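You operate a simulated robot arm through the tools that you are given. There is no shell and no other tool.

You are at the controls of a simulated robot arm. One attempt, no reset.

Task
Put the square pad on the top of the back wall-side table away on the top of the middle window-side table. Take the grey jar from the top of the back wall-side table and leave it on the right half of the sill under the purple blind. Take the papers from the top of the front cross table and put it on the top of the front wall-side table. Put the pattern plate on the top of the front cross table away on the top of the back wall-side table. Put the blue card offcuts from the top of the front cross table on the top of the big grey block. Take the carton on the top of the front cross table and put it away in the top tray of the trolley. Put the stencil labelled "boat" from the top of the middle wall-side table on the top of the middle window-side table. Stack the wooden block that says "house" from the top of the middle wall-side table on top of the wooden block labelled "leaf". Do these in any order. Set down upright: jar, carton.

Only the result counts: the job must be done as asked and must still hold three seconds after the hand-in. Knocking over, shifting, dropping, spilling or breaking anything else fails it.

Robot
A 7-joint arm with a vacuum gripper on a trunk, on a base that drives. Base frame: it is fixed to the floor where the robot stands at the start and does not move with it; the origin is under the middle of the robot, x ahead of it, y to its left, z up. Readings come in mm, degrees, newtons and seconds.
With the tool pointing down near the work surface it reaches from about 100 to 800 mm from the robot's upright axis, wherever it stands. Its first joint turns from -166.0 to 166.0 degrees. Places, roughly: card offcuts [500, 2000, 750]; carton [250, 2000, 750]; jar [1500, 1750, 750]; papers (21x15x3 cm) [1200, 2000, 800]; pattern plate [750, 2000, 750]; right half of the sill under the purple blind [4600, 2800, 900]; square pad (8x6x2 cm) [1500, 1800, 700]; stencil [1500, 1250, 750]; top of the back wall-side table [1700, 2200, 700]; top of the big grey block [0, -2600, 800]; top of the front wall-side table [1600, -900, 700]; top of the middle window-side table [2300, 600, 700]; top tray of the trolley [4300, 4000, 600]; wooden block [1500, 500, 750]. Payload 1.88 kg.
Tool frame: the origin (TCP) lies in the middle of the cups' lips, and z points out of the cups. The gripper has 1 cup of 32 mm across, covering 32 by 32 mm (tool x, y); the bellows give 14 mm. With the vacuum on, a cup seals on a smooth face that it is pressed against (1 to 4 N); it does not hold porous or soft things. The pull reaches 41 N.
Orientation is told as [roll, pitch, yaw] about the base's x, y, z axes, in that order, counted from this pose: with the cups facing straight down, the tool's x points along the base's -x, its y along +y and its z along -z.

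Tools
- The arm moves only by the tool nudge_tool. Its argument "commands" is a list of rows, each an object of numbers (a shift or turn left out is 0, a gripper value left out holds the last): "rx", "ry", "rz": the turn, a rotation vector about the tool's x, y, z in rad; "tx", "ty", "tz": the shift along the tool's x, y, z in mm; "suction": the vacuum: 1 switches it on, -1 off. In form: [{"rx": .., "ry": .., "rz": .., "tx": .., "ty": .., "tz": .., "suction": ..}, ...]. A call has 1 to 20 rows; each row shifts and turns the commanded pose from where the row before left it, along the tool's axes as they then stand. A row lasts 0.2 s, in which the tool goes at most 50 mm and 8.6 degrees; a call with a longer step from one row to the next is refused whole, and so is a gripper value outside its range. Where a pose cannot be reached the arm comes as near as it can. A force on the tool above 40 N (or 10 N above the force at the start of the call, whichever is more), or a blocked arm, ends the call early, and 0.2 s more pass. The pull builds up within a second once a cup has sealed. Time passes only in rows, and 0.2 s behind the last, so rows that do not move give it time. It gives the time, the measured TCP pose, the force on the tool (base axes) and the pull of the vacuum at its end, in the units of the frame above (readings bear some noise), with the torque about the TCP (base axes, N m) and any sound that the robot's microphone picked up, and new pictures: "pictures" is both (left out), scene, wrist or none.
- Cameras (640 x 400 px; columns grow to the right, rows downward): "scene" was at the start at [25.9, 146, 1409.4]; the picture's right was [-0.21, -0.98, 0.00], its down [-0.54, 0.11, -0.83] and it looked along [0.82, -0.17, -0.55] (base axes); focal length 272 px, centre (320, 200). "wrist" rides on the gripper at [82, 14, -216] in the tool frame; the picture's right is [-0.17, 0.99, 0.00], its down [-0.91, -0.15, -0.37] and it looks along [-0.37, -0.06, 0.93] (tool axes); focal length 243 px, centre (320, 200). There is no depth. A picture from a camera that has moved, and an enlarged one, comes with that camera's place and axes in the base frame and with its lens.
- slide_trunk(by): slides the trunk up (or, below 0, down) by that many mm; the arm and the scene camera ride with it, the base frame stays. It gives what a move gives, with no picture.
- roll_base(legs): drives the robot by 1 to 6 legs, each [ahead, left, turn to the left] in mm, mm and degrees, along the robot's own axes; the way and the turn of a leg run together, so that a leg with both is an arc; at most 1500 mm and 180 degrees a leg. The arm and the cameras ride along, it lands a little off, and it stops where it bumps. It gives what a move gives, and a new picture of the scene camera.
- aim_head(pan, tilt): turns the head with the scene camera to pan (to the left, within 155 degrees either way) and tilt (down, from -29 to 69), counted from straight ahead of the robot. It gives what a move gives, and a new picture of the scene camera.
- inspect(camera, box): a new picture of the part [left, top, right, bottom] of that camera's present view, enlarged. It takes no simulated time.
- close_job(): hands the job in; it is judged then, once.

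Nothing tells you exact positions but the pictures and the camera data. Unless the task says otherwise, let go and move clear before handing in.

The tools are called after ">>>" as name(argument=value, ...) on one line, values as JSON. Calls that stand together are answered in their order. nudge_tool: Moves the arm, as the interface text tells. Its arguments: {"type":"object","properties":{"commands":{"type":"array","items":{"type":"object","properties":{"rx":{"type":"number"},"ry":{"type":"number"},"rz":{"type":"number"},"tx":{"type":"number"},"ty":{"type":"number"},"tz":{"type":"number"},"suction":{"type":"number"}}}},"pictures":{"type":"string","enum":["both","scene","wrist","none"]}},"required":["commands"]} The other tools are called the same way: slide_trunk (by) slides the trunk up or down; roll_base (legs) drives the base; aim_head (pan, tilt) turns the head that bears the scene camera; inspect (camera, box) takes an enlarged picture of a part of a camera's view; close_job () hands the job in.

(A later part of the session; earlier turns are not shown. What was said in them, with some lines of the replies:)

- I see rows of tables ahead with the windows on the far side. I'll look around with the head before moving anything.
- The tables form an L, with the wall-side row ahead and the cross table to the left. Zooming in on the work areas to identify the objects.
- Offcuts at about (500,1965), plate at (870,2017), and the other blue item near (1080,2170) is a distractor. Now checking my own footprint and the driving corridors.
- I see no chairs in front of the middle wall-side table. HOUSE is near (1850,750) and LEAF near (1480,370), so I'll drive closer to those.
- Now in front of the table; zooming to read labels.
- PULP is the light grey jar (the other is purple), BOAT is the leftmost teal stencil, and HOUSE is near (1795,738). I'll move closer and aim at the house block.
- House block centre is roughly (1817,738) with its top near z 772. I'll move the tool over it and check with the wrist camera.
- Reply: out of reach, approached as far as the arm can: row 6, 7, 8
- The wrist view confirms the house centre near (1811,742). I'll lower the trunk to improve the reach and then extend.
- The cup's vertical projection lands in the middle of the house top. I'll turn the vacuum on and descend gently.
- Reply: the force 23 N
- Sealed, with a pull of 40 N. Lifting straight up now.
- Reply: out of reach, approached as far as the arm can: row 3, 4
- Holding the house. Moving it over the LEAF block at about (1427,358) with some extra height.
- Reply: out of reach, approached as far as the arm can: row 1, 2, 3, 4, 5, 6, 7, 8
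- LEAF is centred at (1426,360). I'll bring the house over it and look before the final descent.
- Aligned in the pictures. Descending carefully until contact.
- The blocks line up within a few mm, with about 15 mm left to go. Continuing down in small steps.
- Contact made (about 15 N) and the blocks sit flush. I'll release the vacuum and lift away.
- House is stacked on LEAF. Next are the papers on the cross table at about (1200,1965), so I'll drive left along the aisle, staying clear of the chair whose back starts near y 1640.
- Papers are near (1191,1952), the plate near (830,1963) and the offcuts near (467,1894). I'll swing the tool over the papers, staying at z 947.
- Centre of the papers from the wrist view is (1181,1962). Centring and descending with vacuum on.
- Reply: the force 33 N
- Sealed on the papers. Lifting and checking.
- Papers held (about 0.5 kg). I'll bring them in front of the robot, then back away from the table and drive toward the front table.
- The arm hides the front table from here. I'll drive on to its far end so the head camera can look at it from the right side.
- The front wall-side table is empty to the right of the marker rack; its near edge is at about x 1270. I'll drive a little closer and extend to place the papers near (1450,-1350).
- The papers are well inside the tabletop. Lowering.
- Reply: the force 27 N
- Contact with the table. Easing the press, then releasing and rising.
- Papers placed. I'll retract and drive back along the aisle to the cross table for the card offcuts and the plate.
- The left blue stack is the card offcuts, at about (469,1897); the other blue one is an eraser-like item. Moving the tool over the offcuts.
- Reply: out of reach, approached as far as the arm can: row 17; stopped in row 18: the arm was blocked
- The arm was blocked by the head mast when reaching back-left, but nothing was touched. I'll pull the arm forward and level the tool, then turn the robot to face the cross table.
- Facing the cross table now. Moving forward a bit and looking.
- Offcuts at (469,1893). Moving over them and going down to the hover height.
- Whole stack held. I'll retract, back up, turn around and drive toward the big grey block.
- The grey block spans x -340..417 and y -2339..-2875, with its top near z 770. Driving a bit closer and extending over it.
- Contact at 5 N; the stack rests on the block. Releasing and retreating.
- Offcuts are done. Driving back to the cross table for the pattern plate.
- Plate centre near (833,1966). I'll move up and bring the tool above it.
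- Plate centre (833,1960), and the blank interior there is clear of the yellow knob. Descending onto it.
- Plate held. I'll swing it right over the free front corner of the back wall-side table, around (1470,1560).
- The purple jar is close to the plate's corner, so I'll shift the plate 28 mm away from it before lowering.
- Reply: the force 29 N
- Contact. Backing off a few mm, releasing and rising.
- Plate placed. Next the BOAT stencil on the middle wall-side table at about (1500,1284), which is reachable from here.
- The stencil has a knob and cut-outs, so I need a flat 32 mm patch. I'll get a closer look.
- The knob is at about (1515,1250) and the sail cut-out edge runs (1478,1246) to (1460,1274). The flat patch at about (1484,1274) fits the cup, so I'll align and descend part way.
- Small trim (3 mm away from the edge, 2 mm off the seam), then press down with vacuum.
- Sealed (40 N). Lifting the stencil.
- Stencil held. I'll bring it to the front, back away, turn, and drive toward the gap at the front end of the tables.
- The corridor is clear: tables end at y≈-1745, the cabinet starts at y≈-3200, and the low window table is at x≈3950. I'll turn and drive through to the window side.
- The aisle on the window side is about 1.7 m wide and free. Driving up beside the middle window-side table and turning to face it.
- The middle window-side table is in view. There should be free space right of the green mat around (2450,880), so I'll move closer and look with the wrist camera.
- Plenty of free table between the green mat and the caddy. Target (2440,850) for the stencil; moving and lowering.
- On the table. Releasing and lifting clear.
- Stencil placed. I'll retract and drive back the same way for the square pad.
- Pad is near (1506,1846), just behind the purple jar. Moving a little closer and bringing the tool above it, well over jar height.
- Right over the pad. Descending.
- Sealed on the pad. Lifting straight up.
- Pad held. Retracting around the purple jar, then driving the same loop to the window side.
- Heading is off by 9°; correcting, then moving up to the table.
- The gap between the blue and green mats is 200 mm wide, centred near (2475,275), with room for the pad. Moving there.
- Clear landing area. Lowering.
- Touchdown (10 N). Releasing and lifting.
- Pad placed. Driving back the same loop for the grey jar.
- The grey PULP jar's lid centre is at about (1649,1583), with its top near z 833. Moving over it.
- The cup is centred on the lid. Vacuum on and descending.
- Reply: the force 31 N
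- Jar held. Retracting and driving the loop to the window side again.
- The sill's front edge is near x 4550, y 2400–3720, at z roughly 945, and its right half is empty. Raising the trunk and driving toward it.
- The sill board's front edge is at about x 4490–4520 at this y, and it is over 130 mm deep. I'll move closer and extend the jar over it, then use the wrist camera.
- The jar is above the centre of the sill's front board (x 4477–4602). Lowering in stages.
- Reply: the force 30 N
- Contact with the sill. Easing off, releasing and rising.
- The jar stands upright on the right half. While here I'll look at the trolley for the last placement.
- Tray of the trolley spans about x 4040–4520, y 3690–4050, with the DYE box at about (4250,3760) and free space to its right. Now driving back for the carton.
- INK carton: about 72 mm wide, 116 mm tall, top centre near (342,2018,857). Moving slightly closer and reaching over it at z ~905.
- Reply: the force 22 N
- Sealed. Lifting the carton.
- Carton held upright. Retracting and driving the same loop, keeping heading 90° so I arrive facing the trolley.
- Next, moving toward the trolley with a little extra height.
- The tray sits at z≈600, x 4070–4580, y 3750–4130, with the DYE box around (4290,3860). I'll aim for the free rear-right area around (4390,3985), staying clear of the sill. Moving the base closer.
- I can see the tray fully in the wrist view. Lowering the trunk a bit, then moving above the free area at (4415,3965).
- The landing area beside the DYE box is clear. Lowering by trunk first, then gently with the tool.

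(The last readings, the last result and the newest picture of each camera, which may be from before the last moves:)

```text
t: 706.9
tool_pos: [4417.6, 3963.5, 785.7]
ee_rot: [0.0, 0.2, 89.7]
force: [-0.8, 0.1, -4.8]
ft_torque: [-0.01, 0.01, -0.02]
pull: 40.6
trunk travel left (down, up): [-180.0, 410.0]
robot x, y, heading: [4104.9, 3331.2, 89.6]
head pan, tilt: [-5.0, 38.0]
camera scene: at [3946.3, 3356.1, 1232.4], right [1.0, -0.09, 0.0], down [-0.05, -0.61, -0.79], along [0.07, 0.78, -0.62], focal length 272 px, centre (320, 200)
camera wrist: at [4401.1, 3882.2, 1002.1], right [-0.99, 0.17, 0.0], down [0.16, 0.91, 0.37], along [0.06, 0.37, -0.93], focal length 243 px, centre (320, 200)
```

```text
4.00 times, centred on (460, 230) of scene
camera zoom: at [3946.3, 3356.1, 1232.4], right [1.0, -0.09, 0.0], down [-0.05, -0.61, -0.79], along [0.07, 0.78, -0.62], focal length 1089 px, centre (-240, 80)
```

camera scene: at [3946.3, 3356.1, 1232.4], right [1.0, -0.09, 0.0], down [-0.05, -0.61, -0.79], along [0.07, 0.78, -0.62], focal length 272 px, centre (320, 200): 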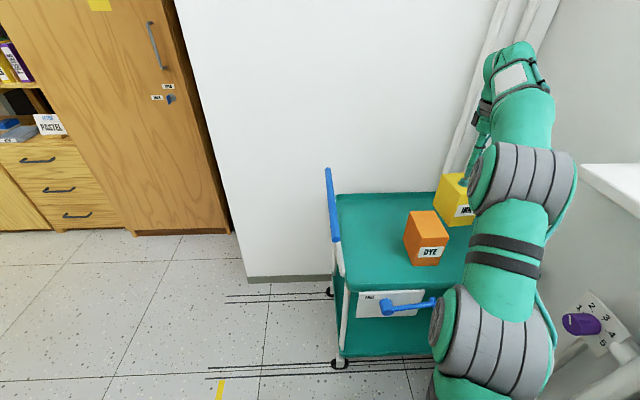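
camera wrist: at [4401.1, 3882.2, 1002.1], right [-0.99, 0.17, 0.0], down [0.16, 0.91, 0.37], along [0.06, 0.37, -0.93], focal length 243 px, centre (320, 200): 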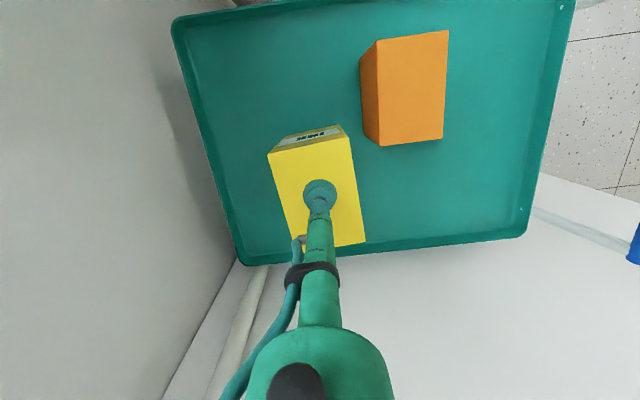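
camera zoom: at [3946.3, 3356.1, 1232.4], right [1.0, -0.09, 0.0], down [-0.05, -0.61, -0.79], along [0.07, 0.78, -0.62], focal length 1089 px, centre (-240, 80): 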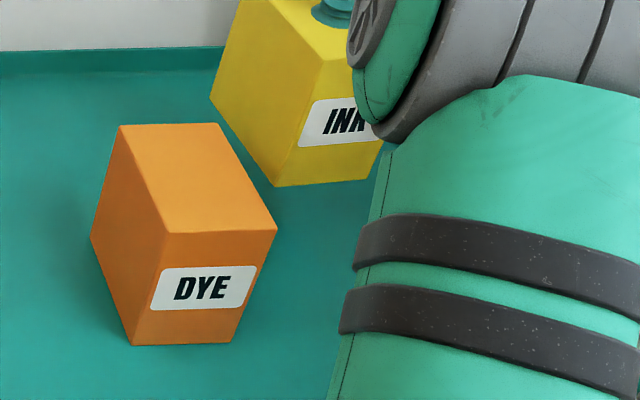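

>>> nudge_tool(commands=[{"tz": 12}, {"tz": 10}, {"tz": 8}, {"tz": 6}, {}], pictures="none")

>>> inspect(camera="scene", box=[380, 180, 540, 280])

```text
t: 708.1
tool_pos: [4417.2, 3961.9, 750.2]
ee_rot: [0.0, 0.2, 89.7]
force: [0.8, 0.0, -5.3]
ft_torque: [-0.02, 0.01, 0.01]
pull: 40.7
trunk travel left (down, up): [-180.0, 410.0]
robot x, y, heading: [4103.3, 3325.3, 90.1]
head pan, tilt: [-5.0, 38.0]
```

```text
4.00 times, centred on (460, 230) of scene
camera zoom: at [3946.3, 3356.1, 1232.4], right [1.0, -0.09, 0.0], down [-0.05, -0.61, -0.79], along [0.07, 0.78, -0.62], focal length 1089 px, centre (-240, 80)
```

zoom: 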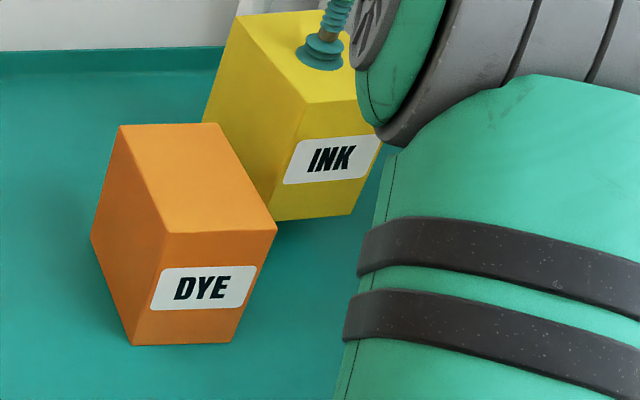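

>>> nudge_tool(commands=[{"tz": 8}, {"tz": 6}, {"tz": 5}, {"tz": 4}, {}], pictures="none")

>>> inspect(camera="scene", box=[380, 180, 540, 280])

```text
t: 709.3
tool_pos: [4415.5, 3963.1, 726.9]
ee_rot: [0.0, 0.1, 89.7]
force: [-0.5, 0.4, -4.6]
ft_torque: [-0.03, -0.01, 0.03]
pull: 41.5
trunk travel left (down, up): [-180.0, 410.0]
robot x, y, heading: [4104.0, 3331.0, 90.0]
head pan, tilt: [-5.0, 38.0]
```

```text
4.00 times, centred on (460, 230) of scene
camera zoom: at [3946.3, 3356.1, 1232.4], right [1.0, -0.09, 0.0], down [-0.05, -0.61, -0.79], along [0.07, 0.78, -0.62], focal length 1089 px, centre (-240, 80)
```

zoom: 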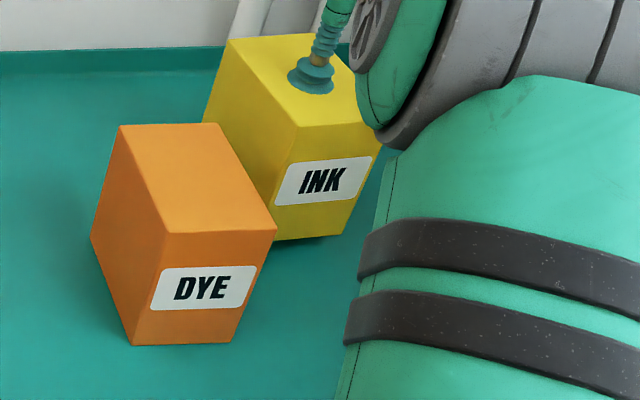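

>>> nudge_tool(commands=[{"tz": 5}, {"tz": 4}, {"tz": 4}, {"tz": 3}, {}], pictures="none")

>>> inspect(camera="scene", box=[380, 180, 540, 280])

```text
t: 710.5
tool_pos: [4415.3, 3964.1, 712.8]
ee_rot: [0.0, 0.3, 89.7]
force: [-0.5, -1.2, -4.5]
ft_torque: [-0.06, 0.01, -0.01]
pull: 40.4
trunk travel left (down, up): [-180.0, 410.0]
robot x, y, heading: [4104.7, 3330.7, 90.1]
head pan, tilt: [-5.0, 38.0]
```

```text
4.00 times, centred on (460, 230) of scene
camera zoom: at [3946.3, 3356.1, 1232.4], right [1.0, -0.09, 0.0], down [-0.05, -0.61, -0.79], along [0.07, 0.78, -0.62], focal length 1089 px, centre (-240, 80)
```

zoom: 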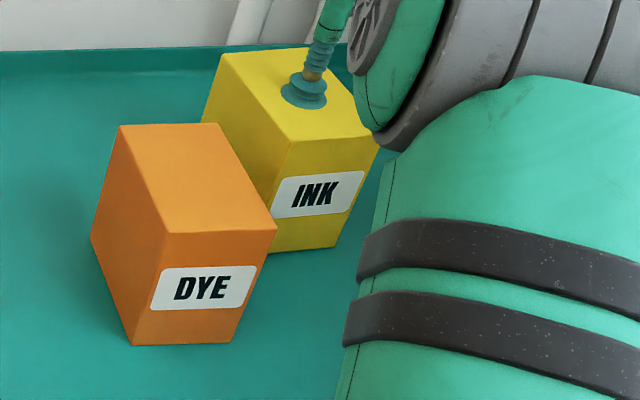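

>>> nudge_tool(commands=[{"tz": 3}, {"tz": 3}, {"tz": 3}, {}], pictures="none")

```text
t: 711.5
tool_pos: [4416.7, 3964.2, 709.2]
ee_rot: [-0.2, -0.3, 89.7]
force: [-4.4, -5.1, 28.4]
ft_torque: [0.09, 0.05, -0.18]
pull: 40.9
trunk travel left (down, up): [-180.0, 410.0]
robot x, y, heading: [4103.0, 3328.7, 89.9]
head pan, tilt: [-5.0, 38.0]
```

Contact. Easing off 3 mm, releasing and lifting.

>>> nudge_tool(commands=[{"tz": -3}, {"suction": -1}, {}, {}, {}, {"tz": -5}, {"tz": -15}, {"tz": -40}, {"tz": -40}, {"tz": -40}, {"tz": -40}, {}])

>>> inspect(camera="scene", box=[380, 180, 540, 280])

```text
t: 714.1
tool_pos: [4411.2, 3952.4, 877.8]
ee_rot: [0.1, 0.0, 89.8]
force: [-0.1, 0.4, 0.0]
ft_torque: [0.05, -0.02, -0.01]
pull: 0.0
out of reach, approached as far as the arm can: row 11
trunk travel left (down, up): [-180.0, 410.0]
robot x, y, heading: [4102.7, 3329.3, 89.9]
head pan, tilt: [-5.0, 38.0]
camera scene: at [3946.1, 3355.7, 1232.4], right [1.0, -0.09, 0.0], down [-0.05, -0.61, -0.79], along [0.07, 0.79, -0.62], focal length 272 px, centre (320, 200)
camera wrist: at [4396.0, 3870.6, 1092.4], right [-0.99, 0.17, 0.0], down [0.16, 0.91, 0.37], along [0.06, 0.37, -0.93], focal length 243 px, centre (320, 200)
```

scene: 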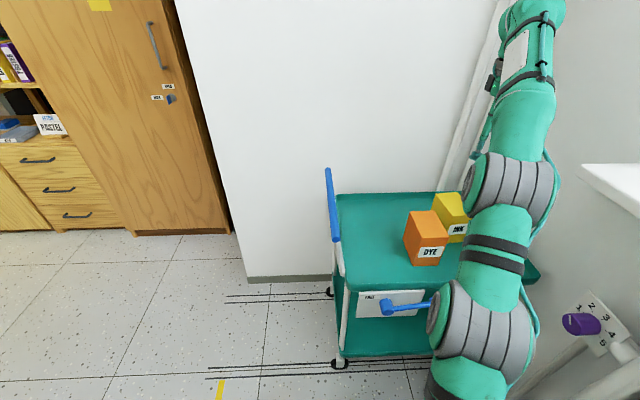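
wrist: 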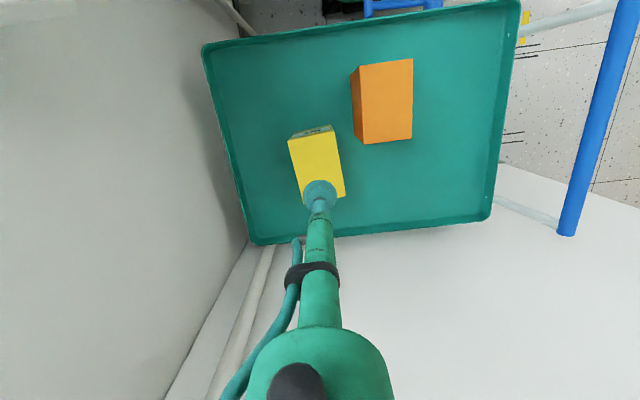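

```text
4.00 times, centred on (460, 230) of scene
camera zoom: at [3946.1, 3355.7, 1232.4], right [1.0, -0.09, 0.0], down [-0.05, -0.61, -0.79], along [0.07, 0.79, -0.62], focal length 1089 px, centre (-240, 80)
```

zoom: 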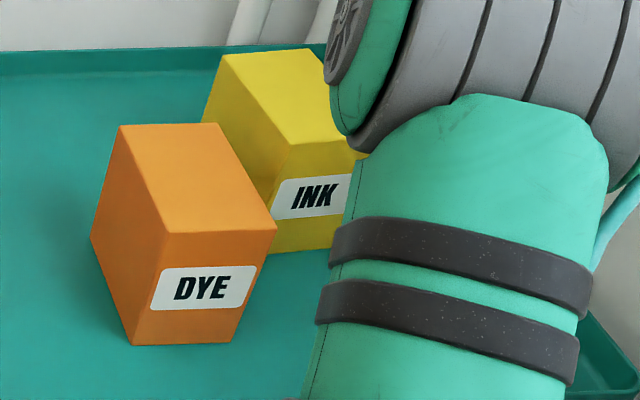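

The carton stands upright beside the DYE box. Raising, retracting and backing away.

>>> slide_trunk(by=120)

>>> nudge_tool(commands=[{"tx": 25, "ty": 35}, {"tx": 25, "ty": 35}, {"tx": 25, "ty": 35}, {"tx": 25, "ty": 35}, {"tx": 25, "ty": 35}, {"tx": 25, "ty": 35}, {"tx": 25, "ty": 35}, {"tx": 25, "ty": 35}, {"tx": 25}, {}], pictures="none")

>>> roll_base(legs=[[-500, 250, 0]])

>>> aim_head(pan=-20, tilt=30)

```text
t: 715.6
tool_pos: [4411.1, 3953.3, 997.4]
ee_rot: [0.1, 0.1, 89.7]
force: [-0.4, 0.3, -0.1]
ft_torque: [-0.02, 0.01, 0.01]
pull: 0.1
trunk travel left (down, up): [-300.0, 290.0]
robot x, y, heading: [4103.3, 3331.1, 90.0]
head pan, tilt: [-5.0, 38.0]
```

```text
t: 717.8
tool_pos: [4130.7, 3728.9, 997.9]
ee_rot: [0.0, 0.0, 89.6]
force: [0.5, -0.7, -0.4]
ft_torque: [0.01, -0.01, 0.0]
pull: 0.1
trunk travel left (down, up): [-300.0, 290.0]
robot x, y, heading: [4107.0, 3328.3, 90.0]
head pan, tilt: [-5.0, 38.0]
```

```text
t: 721.0
tool_pos: [3875.2, 3227.1, 996.7]
ee_rot: [0.0, 0.1, 90.0]
force: [-0.9, 0.4, -0.4]
ft_torque: [-0.02, -0.03, 0.01]
pull: 0.0
trunk travel left (down, up): [-300.0, 290.0]
robot x, y, heading: [3852.7, 2827.7, 90.2]
head pan, tilt: [-5.0, 38.0]
camera scene: at [3691.4, 2852.2, 1352.4], right [1.0, -0.08, 0.0], down [-0.05, -0.61, -0.79], along [0.06, 0.79, -0.62], focal length 272 px, centre (320, 200)
```

scene: 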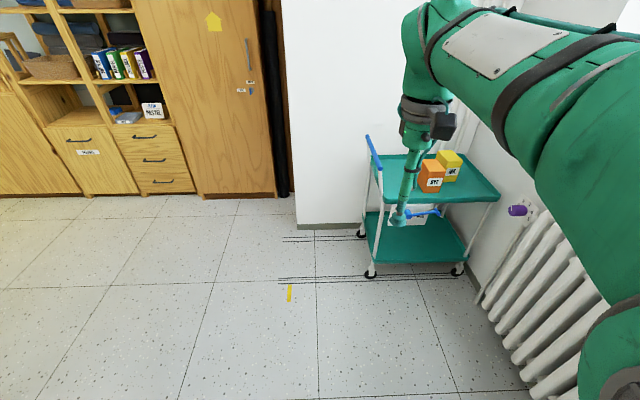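

```text
t: 721.8
tool_pos: [3873.5, 3226.3, 996.9]
ee_rot: [0.1, 0.1, 90.0]
force: [0.3, 0.1, 0.2]
ft_torque: [0.04, 0.02, -0.01]
pull: 0.0
trunk travel left (down, up): [-300.0, 290.0]
robot x, y, heading: [3846.4, 2827.6, 90.3]
head pan, tilt: [-20.0, 30.0]
camera scene: at [3714.8, 2851.3, 1364.7], right [0.94, -0.34, 0.0], down [-0.17, -0.47, -0.87], along [0.29, 0.82, -0.5], focal length 272 px, centre (320, 200)
```

scene: 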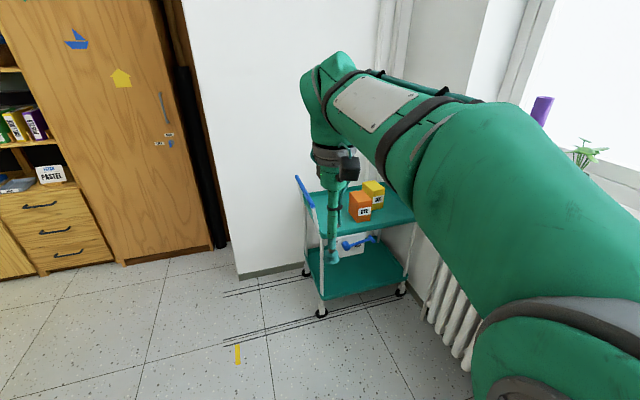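

Everything is in place: the house sits on LEAF, and the papers, offcuts, plate, stencil, pad, jar and carton are all set down. The arm is clear of everything, so I'm handing in.

>>> close_job()

```text
The job is handed in.
```

I carried out all eight moves and handed the job in. I don't have the judge's result, only what the pictures and force readings showed.

| Item | Where it is now |
|---|---|
| House block | stacked flush on the LEAF block |
| Papers | front wall-side table, on the empty end near (1435, -1297) |
| Card offcuts | on top of the big grey block |
| Pattern plate (POT) | back wall-side table, at the front corner beside the jars |
| Boat stencil | middle window-side table, right of the green mat |
| Square pad | middle window-side table, between the blue and green mats |
| Grey jar (PULP) | upright on the right half of the sill under the purple blind |
| Carton (INK) | upright in the trolley's top tray, beside the DYE box |

- **Choice of jar:** I took the light grey jar labelled "PULP" as the grey jar. The other jar on that table was purple.
- **Blocked arm:** the arm was blocked once while reaching back to the left, probably by the robot's own head mast. The tool was above the table then, and I saw nothing moved.
- **Final look:** my last pictures showed the trolley and the carton. I did not look at the jar again after setting it down, but nothing went near it afterwards.
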